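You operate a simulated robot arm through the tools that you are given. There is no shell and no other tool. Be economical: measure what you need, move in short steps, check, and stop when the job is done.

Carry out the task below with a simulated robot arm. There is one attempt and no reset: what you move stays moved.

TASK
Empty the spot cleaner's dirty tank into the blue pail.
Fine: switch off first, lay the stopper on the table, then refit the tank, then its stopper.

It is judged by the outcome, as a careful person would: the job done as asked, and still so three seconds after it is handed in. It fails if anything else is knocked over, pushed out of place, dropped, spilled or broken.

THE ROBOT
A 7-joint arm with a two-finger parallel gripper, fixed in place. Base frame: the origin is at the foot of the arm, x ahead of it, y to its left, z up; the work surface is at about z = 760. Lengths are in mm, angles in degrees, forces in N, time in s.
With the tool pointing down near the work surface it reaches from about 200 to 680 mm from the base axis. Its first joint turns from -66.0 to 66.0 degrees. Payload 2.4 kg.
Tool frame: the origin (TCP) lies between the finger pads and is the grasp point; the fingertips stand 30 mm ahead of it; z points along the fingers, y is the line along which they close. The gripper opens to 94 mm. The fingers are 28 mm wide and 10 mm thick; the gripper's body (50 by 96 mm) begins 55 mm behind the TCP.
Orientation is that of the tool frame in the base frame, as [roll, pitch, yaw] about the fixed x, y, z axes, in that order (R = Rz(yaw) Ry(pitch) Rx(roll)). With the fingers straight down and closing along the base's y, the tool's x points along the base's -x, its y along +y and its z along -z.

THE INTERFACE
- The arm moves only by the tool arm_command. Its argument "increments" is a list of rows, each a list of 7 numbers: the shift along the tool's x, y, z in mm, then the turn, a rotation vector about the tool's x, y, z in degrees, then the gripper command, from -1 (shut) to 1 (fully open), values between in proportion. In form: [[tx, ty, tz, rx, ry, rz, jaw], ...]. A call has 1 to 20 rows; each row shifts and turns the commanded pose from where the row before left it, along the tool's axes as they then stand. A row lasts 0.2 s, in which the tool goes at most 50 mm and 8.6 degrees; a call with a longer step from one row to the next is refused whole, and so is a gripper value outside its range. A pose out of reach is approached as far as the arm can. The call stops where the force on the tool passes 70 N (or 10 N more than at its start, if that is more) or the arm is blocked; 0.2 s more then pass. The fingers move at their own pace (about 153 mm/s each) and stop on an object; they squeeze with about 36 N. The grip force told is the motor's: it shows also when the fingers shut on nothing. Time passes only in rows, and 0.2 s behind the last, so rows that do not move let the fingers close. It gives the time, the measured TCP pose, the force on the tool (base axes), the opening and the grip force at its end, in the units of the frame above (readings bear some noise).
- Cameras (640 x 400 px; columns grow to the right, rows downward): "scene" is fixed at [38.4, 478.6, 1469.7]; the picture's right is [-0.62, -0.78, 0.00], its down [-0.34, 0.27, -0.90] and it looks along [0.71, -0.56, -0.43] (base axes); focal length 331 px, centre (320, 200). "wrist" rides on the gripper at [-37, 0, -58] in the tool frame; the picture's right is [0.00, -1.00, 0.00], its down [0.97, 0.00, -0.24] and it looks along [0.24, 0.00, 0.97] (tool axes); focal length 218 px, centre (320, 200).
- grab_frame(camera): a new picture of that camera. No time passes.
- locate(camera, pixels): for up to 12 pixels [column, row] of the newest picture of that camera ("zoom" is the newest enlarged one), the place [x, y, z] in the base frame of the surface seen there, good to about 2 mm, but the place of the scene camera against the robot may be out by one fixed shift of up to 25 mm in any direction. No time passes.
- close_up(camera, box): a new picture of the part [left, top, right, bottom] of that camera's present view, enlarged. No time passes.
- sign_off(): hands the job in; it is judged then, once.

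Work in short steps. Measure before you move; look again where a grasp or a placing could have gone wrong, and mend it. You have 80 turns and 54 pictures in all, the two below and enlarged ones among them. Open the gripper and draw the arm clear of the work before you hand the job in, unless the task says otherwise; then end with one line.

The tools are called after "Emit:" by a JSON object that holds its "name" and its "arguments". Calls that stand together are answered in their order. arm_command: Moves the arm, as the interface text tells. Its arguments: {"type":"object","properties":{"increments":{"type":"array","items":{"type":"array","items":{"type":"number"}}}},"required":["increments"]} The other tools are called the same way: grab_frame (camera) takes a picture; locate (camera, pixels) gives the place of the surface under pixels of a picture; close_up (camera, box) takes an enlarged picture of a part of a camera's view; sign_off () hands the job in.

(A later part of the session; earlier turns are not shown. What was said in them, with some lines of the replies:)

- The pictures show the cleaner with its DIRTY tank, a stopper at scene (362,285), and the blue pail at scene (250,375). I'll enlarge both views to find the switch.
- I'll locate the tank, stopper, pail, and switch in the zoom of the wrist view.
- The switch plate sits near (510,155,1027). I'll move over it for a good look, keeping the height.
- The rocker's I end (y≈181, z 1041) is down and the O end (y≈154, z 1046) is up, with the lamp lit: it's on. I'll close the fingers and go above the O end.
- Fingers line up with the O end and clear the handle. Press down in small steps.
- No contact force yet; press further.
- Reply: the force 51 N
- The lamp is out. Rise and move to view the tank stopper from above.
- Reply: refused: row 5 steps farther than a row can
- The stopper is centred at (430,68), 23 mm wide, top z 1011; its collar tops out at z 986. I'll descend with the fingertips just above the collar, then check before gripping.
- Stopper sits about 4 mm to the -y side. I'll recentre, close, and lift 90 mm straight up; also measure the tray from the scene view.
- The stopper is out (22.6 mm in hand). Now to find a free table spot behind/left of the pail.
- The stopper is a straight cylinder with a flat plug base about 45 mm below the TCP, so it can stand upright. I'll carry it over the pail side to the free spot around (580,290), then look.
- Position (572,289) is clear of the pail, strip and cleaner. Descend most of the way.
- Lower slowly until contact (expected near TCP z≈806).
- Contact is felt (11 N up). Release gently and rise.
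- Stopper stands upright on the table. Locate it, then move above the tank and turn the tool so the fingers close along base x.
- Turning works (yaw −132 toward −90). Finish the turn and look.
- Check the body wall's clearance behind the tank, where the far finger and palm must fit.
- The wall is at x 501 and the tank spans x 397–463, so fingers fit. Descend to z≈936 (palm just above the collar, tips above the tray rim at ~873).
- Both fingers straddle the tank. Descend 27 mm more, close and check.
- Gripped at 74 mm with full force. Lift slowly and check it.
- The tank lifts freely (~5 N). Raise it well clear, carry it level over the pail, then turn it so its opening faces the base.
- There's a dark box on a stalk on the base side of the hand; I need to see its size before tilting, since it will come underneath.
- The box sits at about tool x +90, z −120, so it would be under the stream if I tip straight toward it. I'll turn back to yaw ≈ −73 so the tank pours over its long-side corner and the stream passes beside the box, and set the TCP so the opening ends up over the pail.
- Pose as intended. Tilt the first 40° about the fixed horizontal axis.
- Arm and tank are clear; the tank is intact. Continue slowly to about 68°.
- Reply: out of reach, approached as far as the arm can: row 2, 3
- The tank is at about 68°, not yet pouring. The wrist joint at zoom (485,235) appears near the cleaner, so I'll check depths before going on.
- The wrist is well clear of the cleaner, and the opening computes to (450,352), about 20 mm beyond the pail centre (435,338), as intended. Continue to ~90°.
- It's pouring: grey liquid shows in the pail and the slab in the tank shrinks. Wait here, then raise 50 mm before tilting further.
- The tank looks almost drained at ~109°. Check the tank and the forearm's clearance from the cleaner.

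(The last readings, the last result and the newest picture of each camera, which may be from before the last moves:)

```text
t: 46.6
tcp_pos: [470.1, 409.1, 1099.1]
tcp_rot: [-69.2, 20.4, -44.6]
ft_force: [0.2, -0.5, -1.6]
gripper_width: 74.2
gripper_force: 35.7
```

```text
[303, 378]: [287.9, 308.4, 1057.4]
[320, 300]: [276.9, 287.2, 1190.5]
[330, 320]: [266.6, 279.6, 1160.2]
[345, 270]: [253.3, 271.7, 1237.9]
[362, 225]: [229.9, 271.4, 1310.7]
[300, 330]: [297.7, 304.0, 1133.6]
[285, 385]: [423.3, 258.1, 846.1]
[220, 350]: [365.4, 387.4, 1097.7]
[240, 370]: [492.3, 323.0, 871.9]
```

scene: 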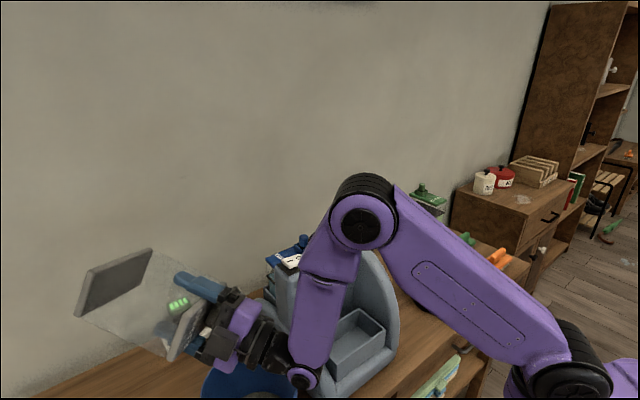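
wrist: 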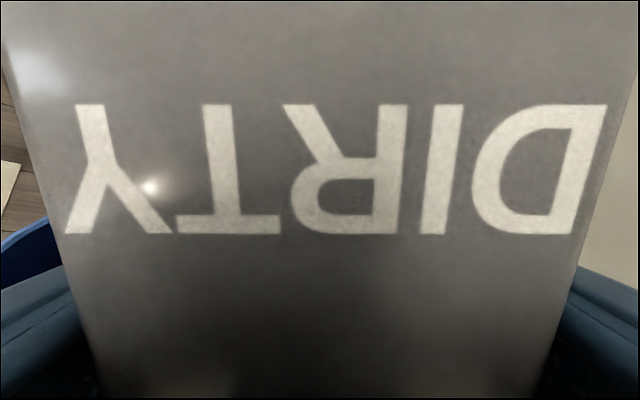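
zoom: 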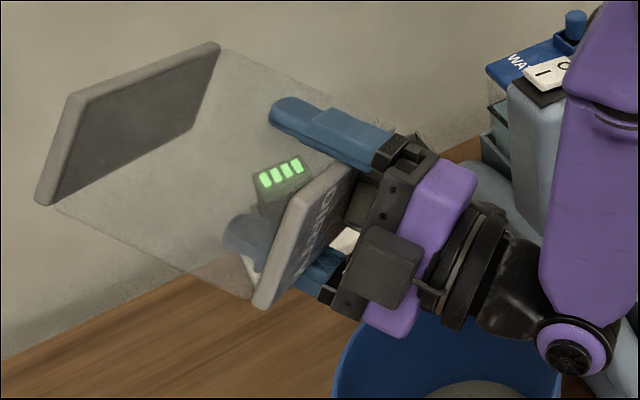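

The tank appears empty. Tilt 12° more for the last drops and hold, then look once.

Emit:
{"name": "arm_command", "arguments": {"increments": [[0, 0, 0, 2.8, -1.07, 0, -1], [0, 0, 0, 2.8, -1.07, 0, -1], [0, 0, 0, 2.8, -1.07, 0, -1], [0, 0, 0, 2.8, -1.07, 0, -1], [0, 0, 0, 0, 0, 0, -1], [0, 0, 0, 0, 0, 0, -1], [0, 0, 0, 0, 0, 0, -1], [0, 0, 0, 0, 0, 0, -1], [0, 0, 0, 0, 0, 0, -1], [0, 0, 0, 0, 0, 0, -1]]}}

Emit:
{"name": "close_up", "arguments": {"camera": "scene", "box": [60, 230, 330, 400]}}

```text
t: 48.8
tcp_pos: [469.8, 408.6, 1099.6]
tcp_rot: [-56.6, 18.4, -40.4]
ft_force: [-0.3, -0.4, -1.4]
gripper_width: 74.2
gripper_force: 35.9
```

```text
2.35 times, centred on (195, 315) of scene
```

zoom: 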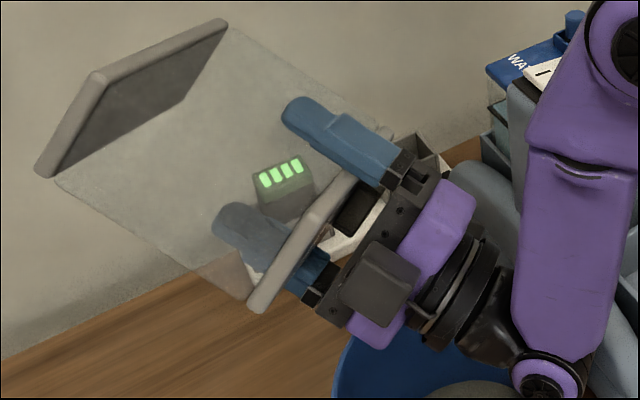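

The tank is clear and empty. Reverse the tilt back to upright.

Emit:
{"name": "arm_command", "arguments": {"increments": [[0, 0, 0, -6.864, 2.625, 0, -1], [0, 0, 0, -6.864, 2.625, 0, -1], [0, 0, 0, -6.864, 2.625, 0, -1], [0, 0, 0, -6.864, 2.625, 0, -1], [0, 0, 0, -6.864, 2.625, 0, -1], [0, 0, 0, -6.864, 2.625, 0, -1], [0, 0, 0, -6.864, 2.625, 0, -1], [0, 0, 0, -6.864, 2.625, 0, -1], [0, 0, 0, -6.864, 2.625, 0, -1], [0, 0, 0, -6.864, 2.625, 0, -1], [0, 0, 0, -6.864, 2.625, 0, -1], [0, 0, 0, -6.864, 2.625, 0, -1], [0, 0, 0, -6.864, 2.625, 0, -1], [0, 0, 0, -6.864, 2.625, 0, -1], [0, 0, 0, -6.864, 2.625, 0, -1], [0, 0, 0, -6.864, 2.625, 0, -1], [0, 0, 0, -6.864, 2.625, 0, -1], [0, 0, 0, 0, 0, 0, -1], [0, 0, 0, 0, 0, 0, -1]]}}

```text
t: 52.8
tcp_pos: [470.0, 407.9, 1099.6]
tcp_rot: [176.5, -0.6, -72.6]
ft_force: [0.1, 1.0, -1.7]
gripper_width: 74.1
gripper_force: 36.0
```

Residual of about 3.5° roll; correct it, restore yaw −90, then carry back over the tray.

Emit:
{"name": "arm_command", "arguments": {"increments": [[0, 0, 0, 3.5, -0.6, 0, -1], [0, 0, -12, 0, 0, 6, -1], [0, 0, 0, 0, 0, 6, -1], [0, 0, 0, 0, 0, 5.4, -1], [0, 0, 0, 0, 0, 0, -1], [0, 0, 0, 0, 0, 0, -1]]}}

Emit:
{"name": "grab_frame", "arguments": {"camera": "wrist"}}

Emit:
{"name": "grab_frame", "arguments": {"camera": "scene"}}

```text
t: 54.2
tcp_pos: [469.8, 407.1, 1112.1]
tcp_rot: [-179.9, 0.1, -90.1]
ft_force: [-0.1, 0.1, -1.3]
gripper_width: 74.2
gripper_force: 35.8
```

```text
16 pictures are left
```

wrist: 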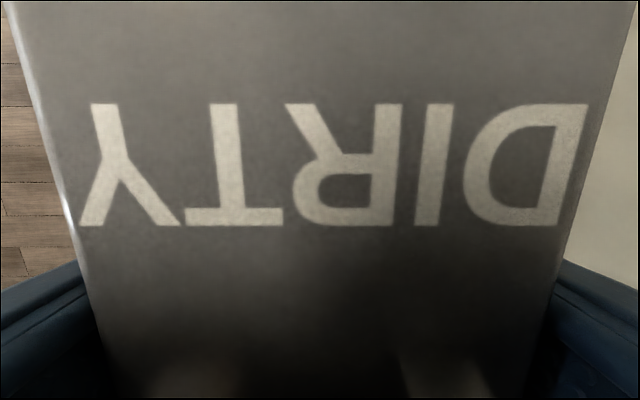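

```text
15 pictures are left
```

scene: 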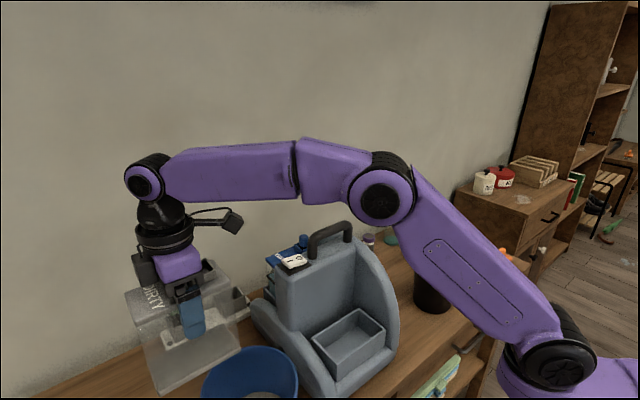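

Check whether the tank slipped in the grip by locating lid points.

Emit:
{"name": "locate", "arguments": {"camera": "wrist", "pixels": [[320, 20], [320, 80], [320, 150], [320, 240], [320, 300], [150, 80], [500, 80], [150, 240], [500, 240], [320, 3]]}}

Emit:
{"name": "close_up", "arguments": {"camera": "scene", "box": [110, 200, 270, 400]}}

```text
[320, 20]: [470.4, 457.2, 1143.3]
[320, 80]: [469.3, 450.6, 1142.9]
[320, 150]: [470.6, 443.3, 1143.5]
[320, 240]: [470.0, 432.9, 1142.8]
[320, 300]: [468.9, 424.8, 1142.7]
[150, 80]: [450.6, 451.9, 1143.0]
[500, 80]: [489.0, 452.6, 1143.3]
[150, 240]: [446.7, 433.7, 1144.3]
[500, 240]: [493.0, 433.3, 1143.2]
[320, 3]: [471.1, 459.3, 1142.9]
```

```text
2.00 times, centred on (190, 300) of scene
```

zoom: 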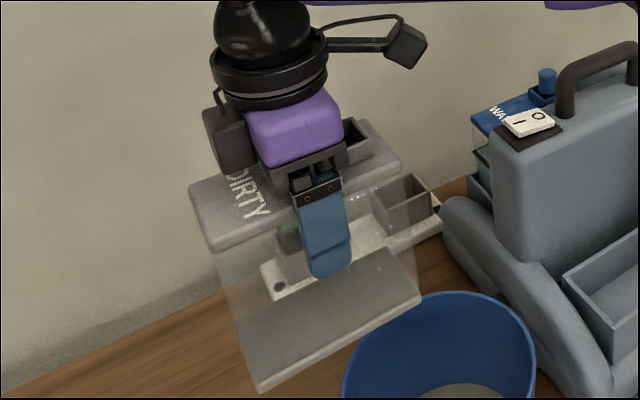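

Lid is level and centred (z = TCP+31). Carry it back to above the tray at x≈429.3, y≈100.7.

Emit:
{"name": "arm_command", "arguments": {"increments": [[0, 20, 0, 0, 0, 0, -1], [0, 20.6, 0, 0, 0, 0, -1], [20, 0, 0, 0, 0, 0, -1], [38, 0, 0, 0, 0, 0, -1], [38, 0, 0, 0, 0, 0, -1], [38, 0, 0, 0, 0, 0, -1], [38, 0, 0, 0, 0, 0, -1], [38, 0, 0, 0, 0, 0, -1], [38, 0, 0, 0, 0, 0, -1], [38, 0, 0, 0, 0, 0, -1], [20.5, 0, 0, 0, 0, 0, -1], [0, 0, 0, 0, 0, 0, -1], [0, 0, 0, 0, 0, 0, -1]]}}

Emit:
{"name": "arm_command", "arguments": {"increments": [[0, 0, 30, 0, 0, 0, -1], [0, 0, 30, 0, 0, 0, -1], [0, 0, 20, 0, 0, 0, -1], [0, 0, 0, 0, 0, 0, -1]]}}

Emit:
{"name": "arm_command", "arguments": {"increments": [[0, 0, 0, 0, 0, 0, -1]]}}

Emit:
{"name": "close_up", "arguments": {"camera": "scene", "box": [270, 190, 430, 390]}}

```text
t: 57.0
tcp_pos: [429.2, 104.0, 1109.9]
tcp_rot: [180.0, 0.1, -90.1]
ft_force: [0.1, -0.2, -1.0]
gripper_width: 74.0
gripper_force: 36.0
```

```text
t: 58.0
tcp_pos: [427.3, 101.7, 1033.2]
tcp_rot: [-179.9, 0.0, -90.2]
ft_force: [-0.1, -0.4, -1.6]
gripper_width: 74.3
gripper_force: 35.9
```

```text
t: 58.4
tcp_pos: [428.7, 101.8, 1032.8]
tcp_rot: [-179.9, 0.0, -90.1]
ft_force: [-0.3, -0.3, 0.0]
gripper_width: 74.1
gripper_force: 35.6
```

```text
2.00 times, centred on (350, 290) of scene
```

zoom: 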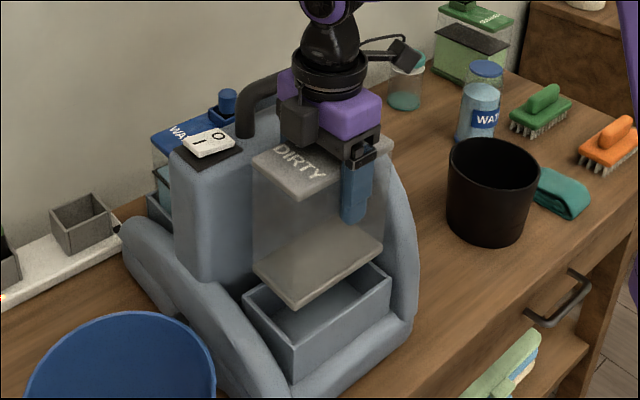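

Compare tank base corners with the tray corners in the same view, for relative alignment.

Emit:
{"name": "locate", "arguments": {"camera": "zoom", "pixels": [[256, 270], [297, 302], [379, 244], [246, 294], [290, 344], [391, 281], [254, 295], [293, 337], [384, 283], [360, 264], [270, 278], [340, 275]]}}

```text
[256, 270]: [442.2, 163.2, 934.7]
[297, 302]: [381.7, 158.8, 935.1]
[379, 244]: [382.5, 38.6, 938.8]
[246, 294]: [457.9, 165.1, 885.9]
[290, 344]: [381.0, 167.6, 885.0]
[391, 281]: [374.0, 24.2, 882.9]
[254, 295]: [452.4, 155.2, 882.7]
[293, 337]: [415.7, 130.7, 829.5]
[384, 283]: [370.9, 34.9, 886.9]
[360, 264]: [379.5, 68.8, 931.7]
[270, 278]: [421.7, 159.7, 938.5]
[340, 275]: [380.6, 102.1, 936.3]
```

Alignment agrees within measurement noise. Lower gently, slow from the tray rim (TCP≈982) down.

Emit:
{"name": "arm_command", "arguments": {"increments": [[0.5, -0.6, 25, 0, 0, 0, -1], [0, 0, 15, 0, 0, 0, -1], [0, 0, 8, 0, 0, 0, -1], [0, 0, 6, 0, 0, 0, -1], [0, 0, 6, 0, 0, 0, -1], [0, 0, 6, 0, 0, 0, -1], [0, 0, 0, 0, 0, 0, -1]]}}

Emit:
{"name": "close_up", "arguments": {"camera": "scene", "box": [270, 190, 430, 390]}}

```text
t: 60.0
tcp_pos: [430.1, 101.3, 964.2]
tcp_rot: [-179.9, 0.1, -90.1]
ft_force: [0.5, -0.2, -0.8]
gripper_width: 74.3
gripper_force: 35.8
```

```text
2.00 times, centred on (350, 290) of scene
```

zoom: 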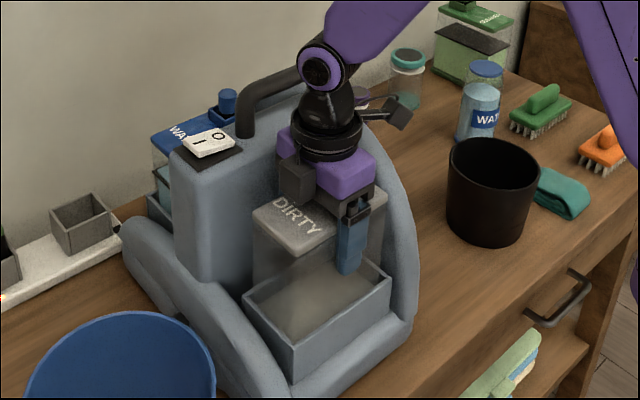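

The tank has entered the tray with no side force. Lower the remaining ~25 mm until contact.

Emit:
{"name": "arm_command", "arguments": {"increments": [[0, 0, 8, 0, 0, 0, -1], [0, 0, 8, 0, 0, 0, -1], [0, 0, 5, 0, 0, 0, -1], [0, 0, 2, 0, 0, 0, -1], [0, 0, 2, 0, 0, 0, -1], [0, 0, 0, 0, 0, 0, -1]]}}

```text
t: 61.4
tcp_pos: [428.3, 103.8, 939.7]
tcp_rot: [-179.9, 0.1, -90.1]
ft_force: [0.2, -0.5, -0.8]
gripper_width: 74.5
gripper_force: 35.9
```

Emit:
{"name": "arm_command", "arguments": {"increments": [[0, 0, 1.5, 0, 0, 0, -1], [0, 0, 1, 0, 0, 0, -1], [0, 0, 1, 0, 0, 0, -1], [0, 0, 0, 0, 0, 0, -1]]}}

```text
t: 62.4
tcp_pos: [429.8, 102.8, 936.3]
tcp_rot: [-179.7, 0.2, -90.1]
ft_force: [-8.5, -4.7, 32.9]
gripper_width: 74.5
gripper_force: 36.3
```

Seated (33 N up-force at z 936, the original height). Ease off, open, and rise straight up.

Emit:
{"name": "arm_command", "arguments": {"increments": [[0, 0, -1.5, 0, 0, 0, -1], [0, 0, 0, 0, 0, 0, 0.75], [0, 0, 0, 0, 0, 0, 0.75], [0, 0, -15, 0, 0, 0, 0.75], [0, 0, -30, 0, 0, 0, 0.75], [0, 0, -45, 0, 0, 0, 0.75], [0, 0, -45, 0, 0, 0, 0.75], [0, 0, -45, 0, 0, 0, 0.75], [0, 0, -20, 0, 0, 0, 0.75], [0, 0, 0, 0, 0, 0, 0.5]]}}

Emit:
{"name": "grab_frame", "arguments": {"camera": "wrist"}}

Emit:
{"name": "locate", "arguments": {"camera": "wrist", "pixels": [[292, 180], [355, 180], [306, 199], [342, 199], [307, 234], [341, 234], [324, 217], [330, 150]]}}

Emit:
{"name": "close_up", "arguments": {"camera": "scene", "box": [190, 200, 430, 400]}}

```text
t: 64.6
tcp_pos: [430.1, 101.6, 1141.0]
tcp_rot: [-179.9, 0.1, -90.1]
ft_force: [-0.1, -0.4, -0.7]
gripper_width: 70.5
gripper_force: 0.1
```

```text
11 pictures are left
```

wrist: 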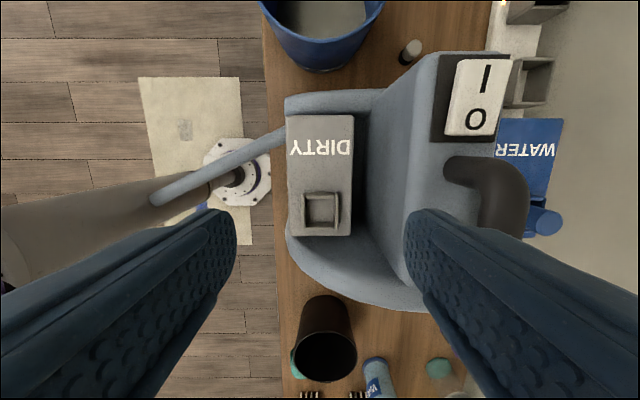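

```text
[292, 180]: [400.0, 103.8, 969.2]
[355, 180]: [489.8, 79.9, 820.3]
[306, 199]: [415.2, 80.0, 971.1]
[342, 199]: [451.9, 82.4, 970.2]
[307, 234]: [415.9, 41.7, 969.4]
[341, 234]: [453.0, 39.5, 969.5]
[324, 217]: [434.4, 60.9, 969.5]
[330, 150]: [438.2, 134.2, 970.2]
```

```text
2.00 times, centred on (310, 300) of scene
```

zoom: 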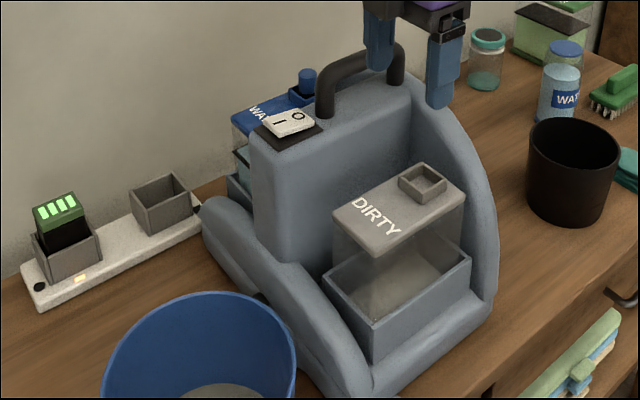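

Tank is seated (lid z 970), switch still off. Get the collar location for the refit, from the same picture via several points.

Emit:
{"name": "locate", "arguments": {"camera": "wrist", "pixels": [[304, 192], [338, 192], [304, 228], [338, 228], [304, 210], [339, 210], [321, 191], [321, 229], [321, 210], [303, 235], [340, 235], [321, 224]]}}

Emit:
{"name": "close_up", "arguments": {"camera": "wrist", "box": [280, 160, 370, 250]}}

```text
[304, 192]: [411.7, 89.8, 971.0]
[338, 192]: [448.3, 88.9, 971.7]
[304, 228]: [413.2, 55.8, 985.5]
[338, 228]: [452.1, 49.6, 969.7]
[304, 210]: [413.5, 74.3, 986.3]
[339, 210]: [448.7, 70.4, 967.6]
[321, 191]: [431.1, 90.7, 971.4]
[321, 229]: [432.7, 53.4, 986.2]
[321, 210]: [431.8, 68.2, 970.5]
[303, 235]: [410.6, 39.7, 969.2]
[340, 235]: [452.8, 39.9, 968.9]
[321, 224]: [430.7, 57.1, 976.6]
```

```text
4.44 times, centred on (325, 205) of wrist
```

zoom: 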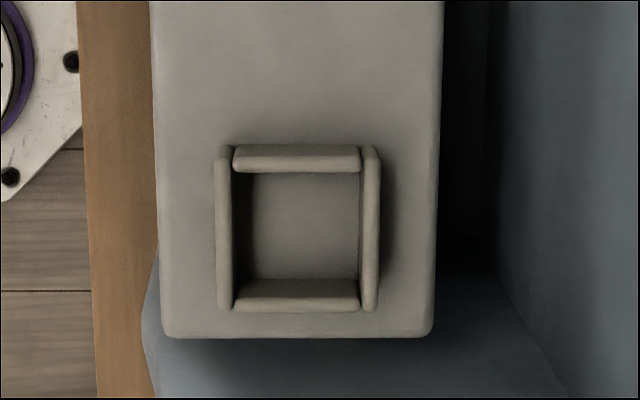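

Emit:
{"name": "locate", "arguments": {"camera": "zoom", "pixels": [[219, 225], [230, 225], [363, 225], [374, 225], [297, 150], [297, 158], [297, 303], [297, 309], [220, 150], [374, 150], [222, 305], [372, 305]]}}

```text
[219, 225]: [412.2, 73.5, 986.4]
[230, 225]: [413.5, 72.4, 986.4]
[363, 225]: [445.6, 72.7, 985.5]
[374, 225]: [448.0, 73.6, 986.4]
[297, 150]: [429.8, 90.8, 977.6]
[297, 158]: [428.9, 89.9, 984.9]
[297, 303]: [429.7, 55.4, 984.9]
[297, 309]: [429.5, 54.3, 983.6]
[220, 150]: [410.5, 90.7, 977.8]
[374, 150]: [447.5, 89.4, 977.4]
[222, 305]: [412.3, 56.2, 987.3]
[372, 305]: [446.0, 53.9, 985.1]
```

Collar centre now ≈(430,72). Turn the tool back to yaw 180 and go above the stopper at (583,291).

Emit:
{"name": "arm_command", "arguments": {"increments": [[0, 0, 0, 0, 0, 8.19, 0], [0, 0, 0, 0, 0, 8.19, 0], [0, 0, 0, 0, 0, 8.19, 0], [0, 0, 0, 0, 0, 8.19, 0], [0, 0, 0, 0, 0, 8.19, 0], [0, 0, 0, 0, 0, 8.19, 0], [0, 0, 0, 0, 0, 8.19, 0], [0, 0, 0, 0, 0, 8.19, 0], [0, 0, 0, 0, 0, 8.19, 0], [0, 0, 0, 0, 0, 8.19, 0], [0, 0, 0, 0, 0, 8.19, 0], [0, 0, 0, 0, 0, 0, 0]]}}

Emit:
{"name": "arm_command", "arguments": {"increments": [[0, 38, 0, 0, 0, 0, 0], [0, 38, 0, 0, 0, 0, 0], [0, 38, 0, 0, 0, 0, 0], [0, 38, 0, 0, 0, 0, 0], [0, 38, 0, 0, 0, 0, 0], [-40, 0, 0, 0, 0, 0, 0], [-40, 0, 0, 0, 0, 0, 0], [-40, 0, 0, 0, 0, 0, 0], [-33, 0, 0, 0, 0, 0, 0], [0, 0, 45, 0, 0, 0, 0], [0, 0, 45, 0, 0, 0, 0], [0, 0, 45, 0, 0, 0, 0], [0, 0, 45, 0, 0, 0, 0], [0, 0, 40, 0, 0, 0, 0], [0, 0, 0, 0, 0, 0, 0], [0, 0, 0, 0, 0, 0, 0]]}}

Emit:
{"name": "grab_frame", "arguments": {"camera": "wrist"}}

```text
t: 67.2
tcp_pos: [430.5, 102.4, 1137.9]
tcp_rot: [179.8, 0.1, 179.7]
ft_force: [0.0, -0.3, 0.7]
gripper_width: 47.1
gripper_force: 0.1
```

```text
t: 70.6
tcp_pos: [581.8, 291.2, 917.7]
tcp_rot: [179.9, 0.1, 179.9]
ft_force: [0.6, 0.2, -0.8]
gripper_width: 46.8
gripper_force: 0.0
```

```text
8 pictures are left
```

wrist: 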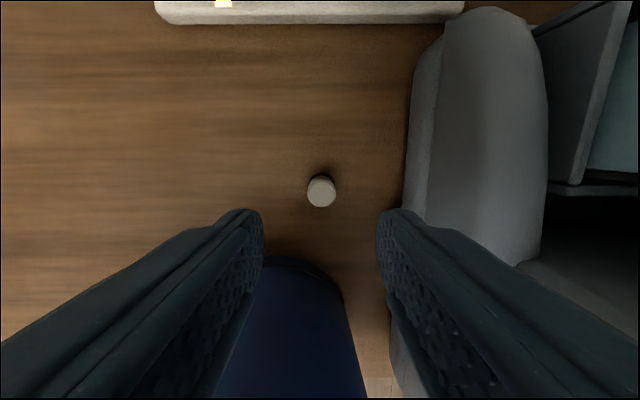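

The stopper is centred between the fingers (px 321,190). Descend 108 mm and grip at the same height as before, then lift.

Emit:
{"name": "arm_command", "arguments": {"increments": [[0, 0, 40, 0, 0, 0, 0], [0, 0, 40, 0, 0, 0, 0], [0, 0, 20, 0, 0, 0, 0], [0, 0, 8, 0, 0, 0, 0], [0, 0, 0, 0, 0, 0, 0], [0, 0, 0, 0, 0, 0, -1], [0, 0, 0, 0, 0, 0, -1], [0, 0, 0, 0, 0, 0, -1], [0, 0, -10, 0, 0, 0, -1], [0, 0, -20, 0, 0, 0, -1], [0, 0, 0, 0, 0, 0, -1]]}}

Emit:
{"name": "grab_frame", "arguments": {"camera": "wrist"}}

```text
t: 73.0
tcp_pos: [583.1, 292.3, 839.6]
tcp_rot: [-180.0, 0.2, 179.7]
ft_force: [0.4, 0.5, -1.1]
gripper_width: 22.6
gripper_force: 36.3
```

```text
7 pictures are left
```

wrist: 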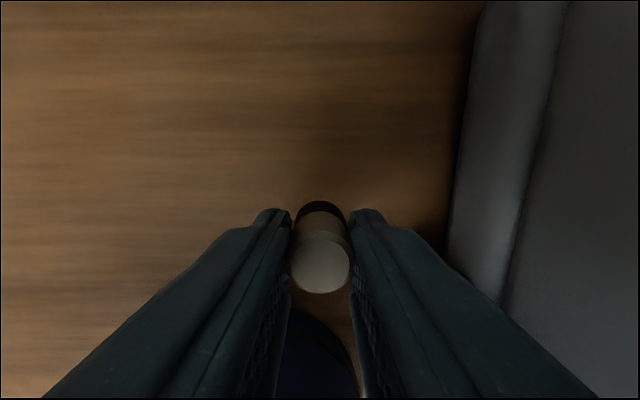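

Gripped. Lift and carry back over the collar; check the stopper's offset in the hand.

Emit:
{"name": "locate", "arguments": {"camera": "wrist", "pixels": [[320, 265], [320, 245], [320, 288], [295, 265], [345, 265]]}}

Emit:
{"name": "arm_command", "arguments": {"increments": [[0, 0, -45, 0, 0, 0, -1], [0, 0, -45, 0, 0, 0, -1], [0, 0, -45, 0, 0, 0, -1], [0, 0, -45, 0, 0, 0, -1], [0, 0, -45, 0, 0, 0, -1], [0, 0, -45, 0, 0, 0, -1], [0, 0, -20, 0, 0, 0, -1], [40, 0, 0, 0, 0, 0, -1], [40, 0, 0, 0, 0, 0, -1], [40, 0, 0, 0, 0, 0, -1], [33, 0, 0, 0, 0, 0, -1], [0, -40, 0, 0, 0, 0, -1], [0, -40, 0, 0, 0, 0, -1], [0, -40, 0, 0, 0, 0, -1], [0, -40, 0, 0, 0, 0, -1], [0, -40, 0, 0, 0, 0, -1], [0, -20, 0, 0, 0, 0, -1], [0, 0, 0, 0, 0, 0, -1], [0, 0, 0, 0, 0, 0, -1]]}}

Emit:
{"name": "arm_command", "arguments": {"increments": [[0, 0, 40, 0, 0, 0, -1], [0, 0, 25, 0, 0, 0, -1], [0, 0, 0, 0, 0, 0, -1], [0, 0, 0, 0, 0, 0, -1]]}}

Emit:
{"name": "grab_frame", "arguments": {"camera": "wrist"}}

```text
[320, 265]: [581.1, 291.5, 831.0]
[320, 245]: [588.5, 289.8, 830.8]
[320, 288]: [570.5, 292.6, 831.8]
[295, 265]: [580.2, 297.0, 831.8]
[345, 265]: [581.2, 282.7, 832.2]
```

```text
t: 77.0
tcp_pos: [431.4, 73.0, 1130.6]
tcp_rot: [180.0, 0.1, 179.8]
ft_force: [-0.5, -0.1, 0.6]
gripper_width: 22.8
gripper_force: 36.0
```

```text
t: 78.0
tcp_pos: [430.3, 71.1, 1063.0]
tcp_rot: [180.0, 0.1, 179.8]
ft_force: [0.4, -0.3, 0.4]
gripper_width: 22.9
gripper_force: 36.3
```

```text
6 pictures are left
```

wrist: 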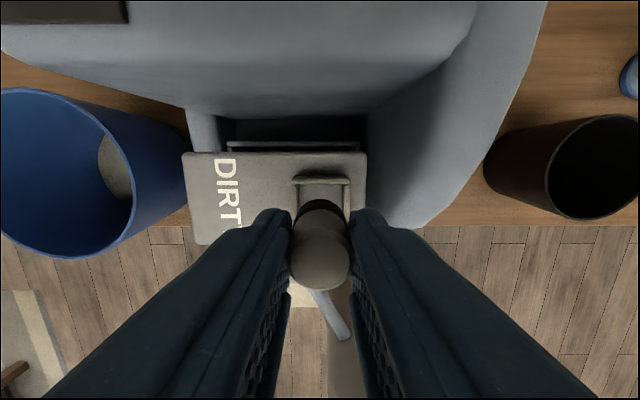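

Compare the collar's visible back wall (row ~180) with the stopper in the same picture.

Emit:
{"name": "locate", "arguments": {"camera": "wrist", "pixels": [[294, 181], [349, 181], [322, 176], [322, 182], [297, 200], [347, 190], [320, 260], [292, 262], [348, 262], [320, 240], [320, 284]]}}

Emit:
{"name": "close_up", "arguments": {"camera": "wrist", "box": [260, 150, 380, 300]}}

```text
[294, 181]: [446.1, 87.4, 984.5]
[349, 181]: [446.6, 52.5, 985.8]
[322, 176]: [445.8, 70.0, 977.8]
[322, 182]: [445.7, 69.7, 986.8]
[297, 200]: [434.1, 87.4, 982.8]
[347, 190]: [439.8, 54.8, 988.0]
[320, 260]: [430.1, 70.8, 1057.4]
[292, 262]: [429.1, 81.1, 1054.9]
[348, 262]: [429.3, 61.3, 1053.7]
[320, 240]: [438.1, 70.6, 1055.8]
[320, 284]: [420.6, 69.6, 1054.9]
```

```text
2.67 times, centred on (320, 225) of wrist
```

zoom: 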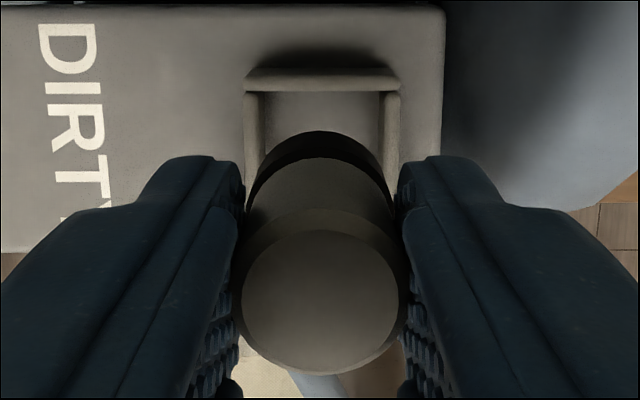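

Stopper and collar are aligned within about 1 mm. Descend gently; contact expected near TCP z≈1019.

Emit:
{"name": "arm_command", "arguments": {"increments": [[-0.5, -0.8, 15, 0, 0, 0, -1], [0, 0, 10, 0, 0, 0, -1], [0, 0, 6, 0, 0, 0, -1], [0, 0, 5, 0, 0, 0, -1], [0, 0, 4, 0, 0, 0, -1], [0, 0, 2, 0, 0, 0, -1], [0, 0, 0, 0, 0, 0, -1]]}}

```text
t: 79.6
tcp_pos: [430.9, 70.4, 1022.9]
tcp_rot: [179.9, 0.1, 179.9]
ft_force: [-0.2, 0.1, -0.3]
gripper_width: 22.6
gripper_force: 36.3
```

Emit:
{"name": "arm_command", "arguments": {"increments": [[0, 0, 1.5, 0, 0, 0, -1], [0, 0, 1.5, 0, 0, 0, -1], [0, 0, 1, 0, 0, 0, -1], [0, 0, 0, 0, 0, 0, -1]]}}

```text
t: 80.6
tcp_pos: [431.4, 71.6, 1020.5]
tcp_rot: [180.0, 0.4, 179.8]
ft_force: [-1.6, 0.0, 21.0]
gripper_width: 22.9
gripper_force: 36.4
```

Contact at the seated height (a wall would have stopped it 16 mm higher). Release and rise, then inspect.

Emit:
{"name": "arm_command", "arguments": {"increments": [[0, 0, -0.5, 0, 0, 0, -0.4], [0, 0, 0, 0, 0, 0, 0], [0, 0, 0, 0, 0, 0, 0], [0, 0, -15, 0, 0, 0, 0], [0, 0, -30, 0, 0, 0, 0], [0, 0, -45, 0, 0, 0, 0], [0, 0, -45, 0, 0, 0, 0], [20, 0, -45, 0, 0, 0, 0], [20, 0, -30, 0, 0, 0, 0], [0, 0, 0, 0, 0, 0, 0]]}}

Emit:
{"name": "grab_frame", "arguments": {"camera": "wrist"}}

Emit:
{"name": "locate", "arguments": {"camera": "wrist", "pixels": [[320, 146], [316, 146], [324, 146], [320, 140], [320, 152]]}}

Emit:
{"name": "grab_frame", "arguments": {"camera": "scene"}}

```text
t: 82.8
tcp_pos: [388.2, 71.3, 1230.2]
tcp_rot: [179.9, 0.1, 179.8]
ft_force: [0.3, 0.7, 0.0]
gripper_width: 46.9
gripper_force: 0.0
```

```text
4 pictures are left
```

wrist: 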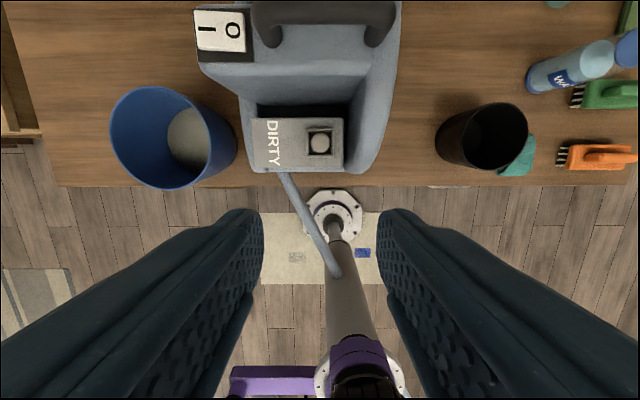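

```text
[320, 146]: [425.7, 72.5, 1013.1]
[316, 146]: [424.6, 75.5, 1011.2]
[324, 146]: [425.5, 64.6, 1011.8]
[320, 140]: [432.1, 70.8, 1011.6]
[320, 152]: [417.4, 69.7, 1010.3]
```

```text
3 pictures are left
```

scene: 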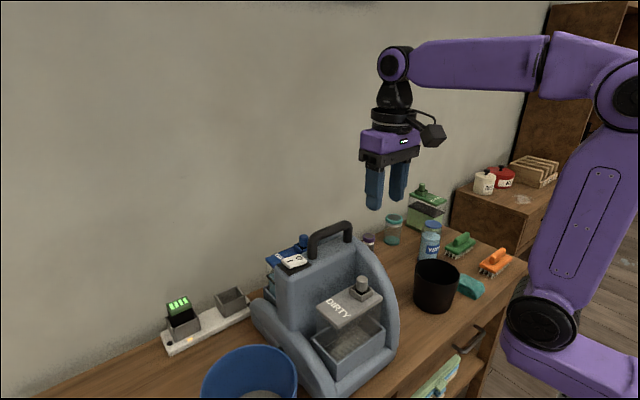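

The stopper top is at z≈1011.5, as originally, and upright in the collar. One last close look before handing in.

Emit:
{"name": "close_up", "arguments": {"camera": "scene", "box": [190, 215, 430, 400]}}

```text
2.16 times, centred on (310, 308) of scene
```

zoom: 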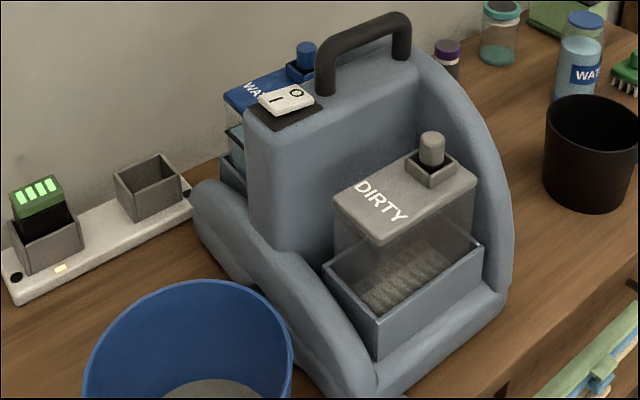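

The lamp is off, the tank is empty and refitted with its stopper, the liquid is in the pail, and nothing else has moved. The gripper is open and the arm is clear.

Emit:
{"name": "sign_off", "arguments": {}}

```text
The job is handed in.
```

I switched the spot cleaner off, emptied its dirty tank into the blue pail, and refitted the tank and then its stopper; the last pictures show no spills and nothing else moved.
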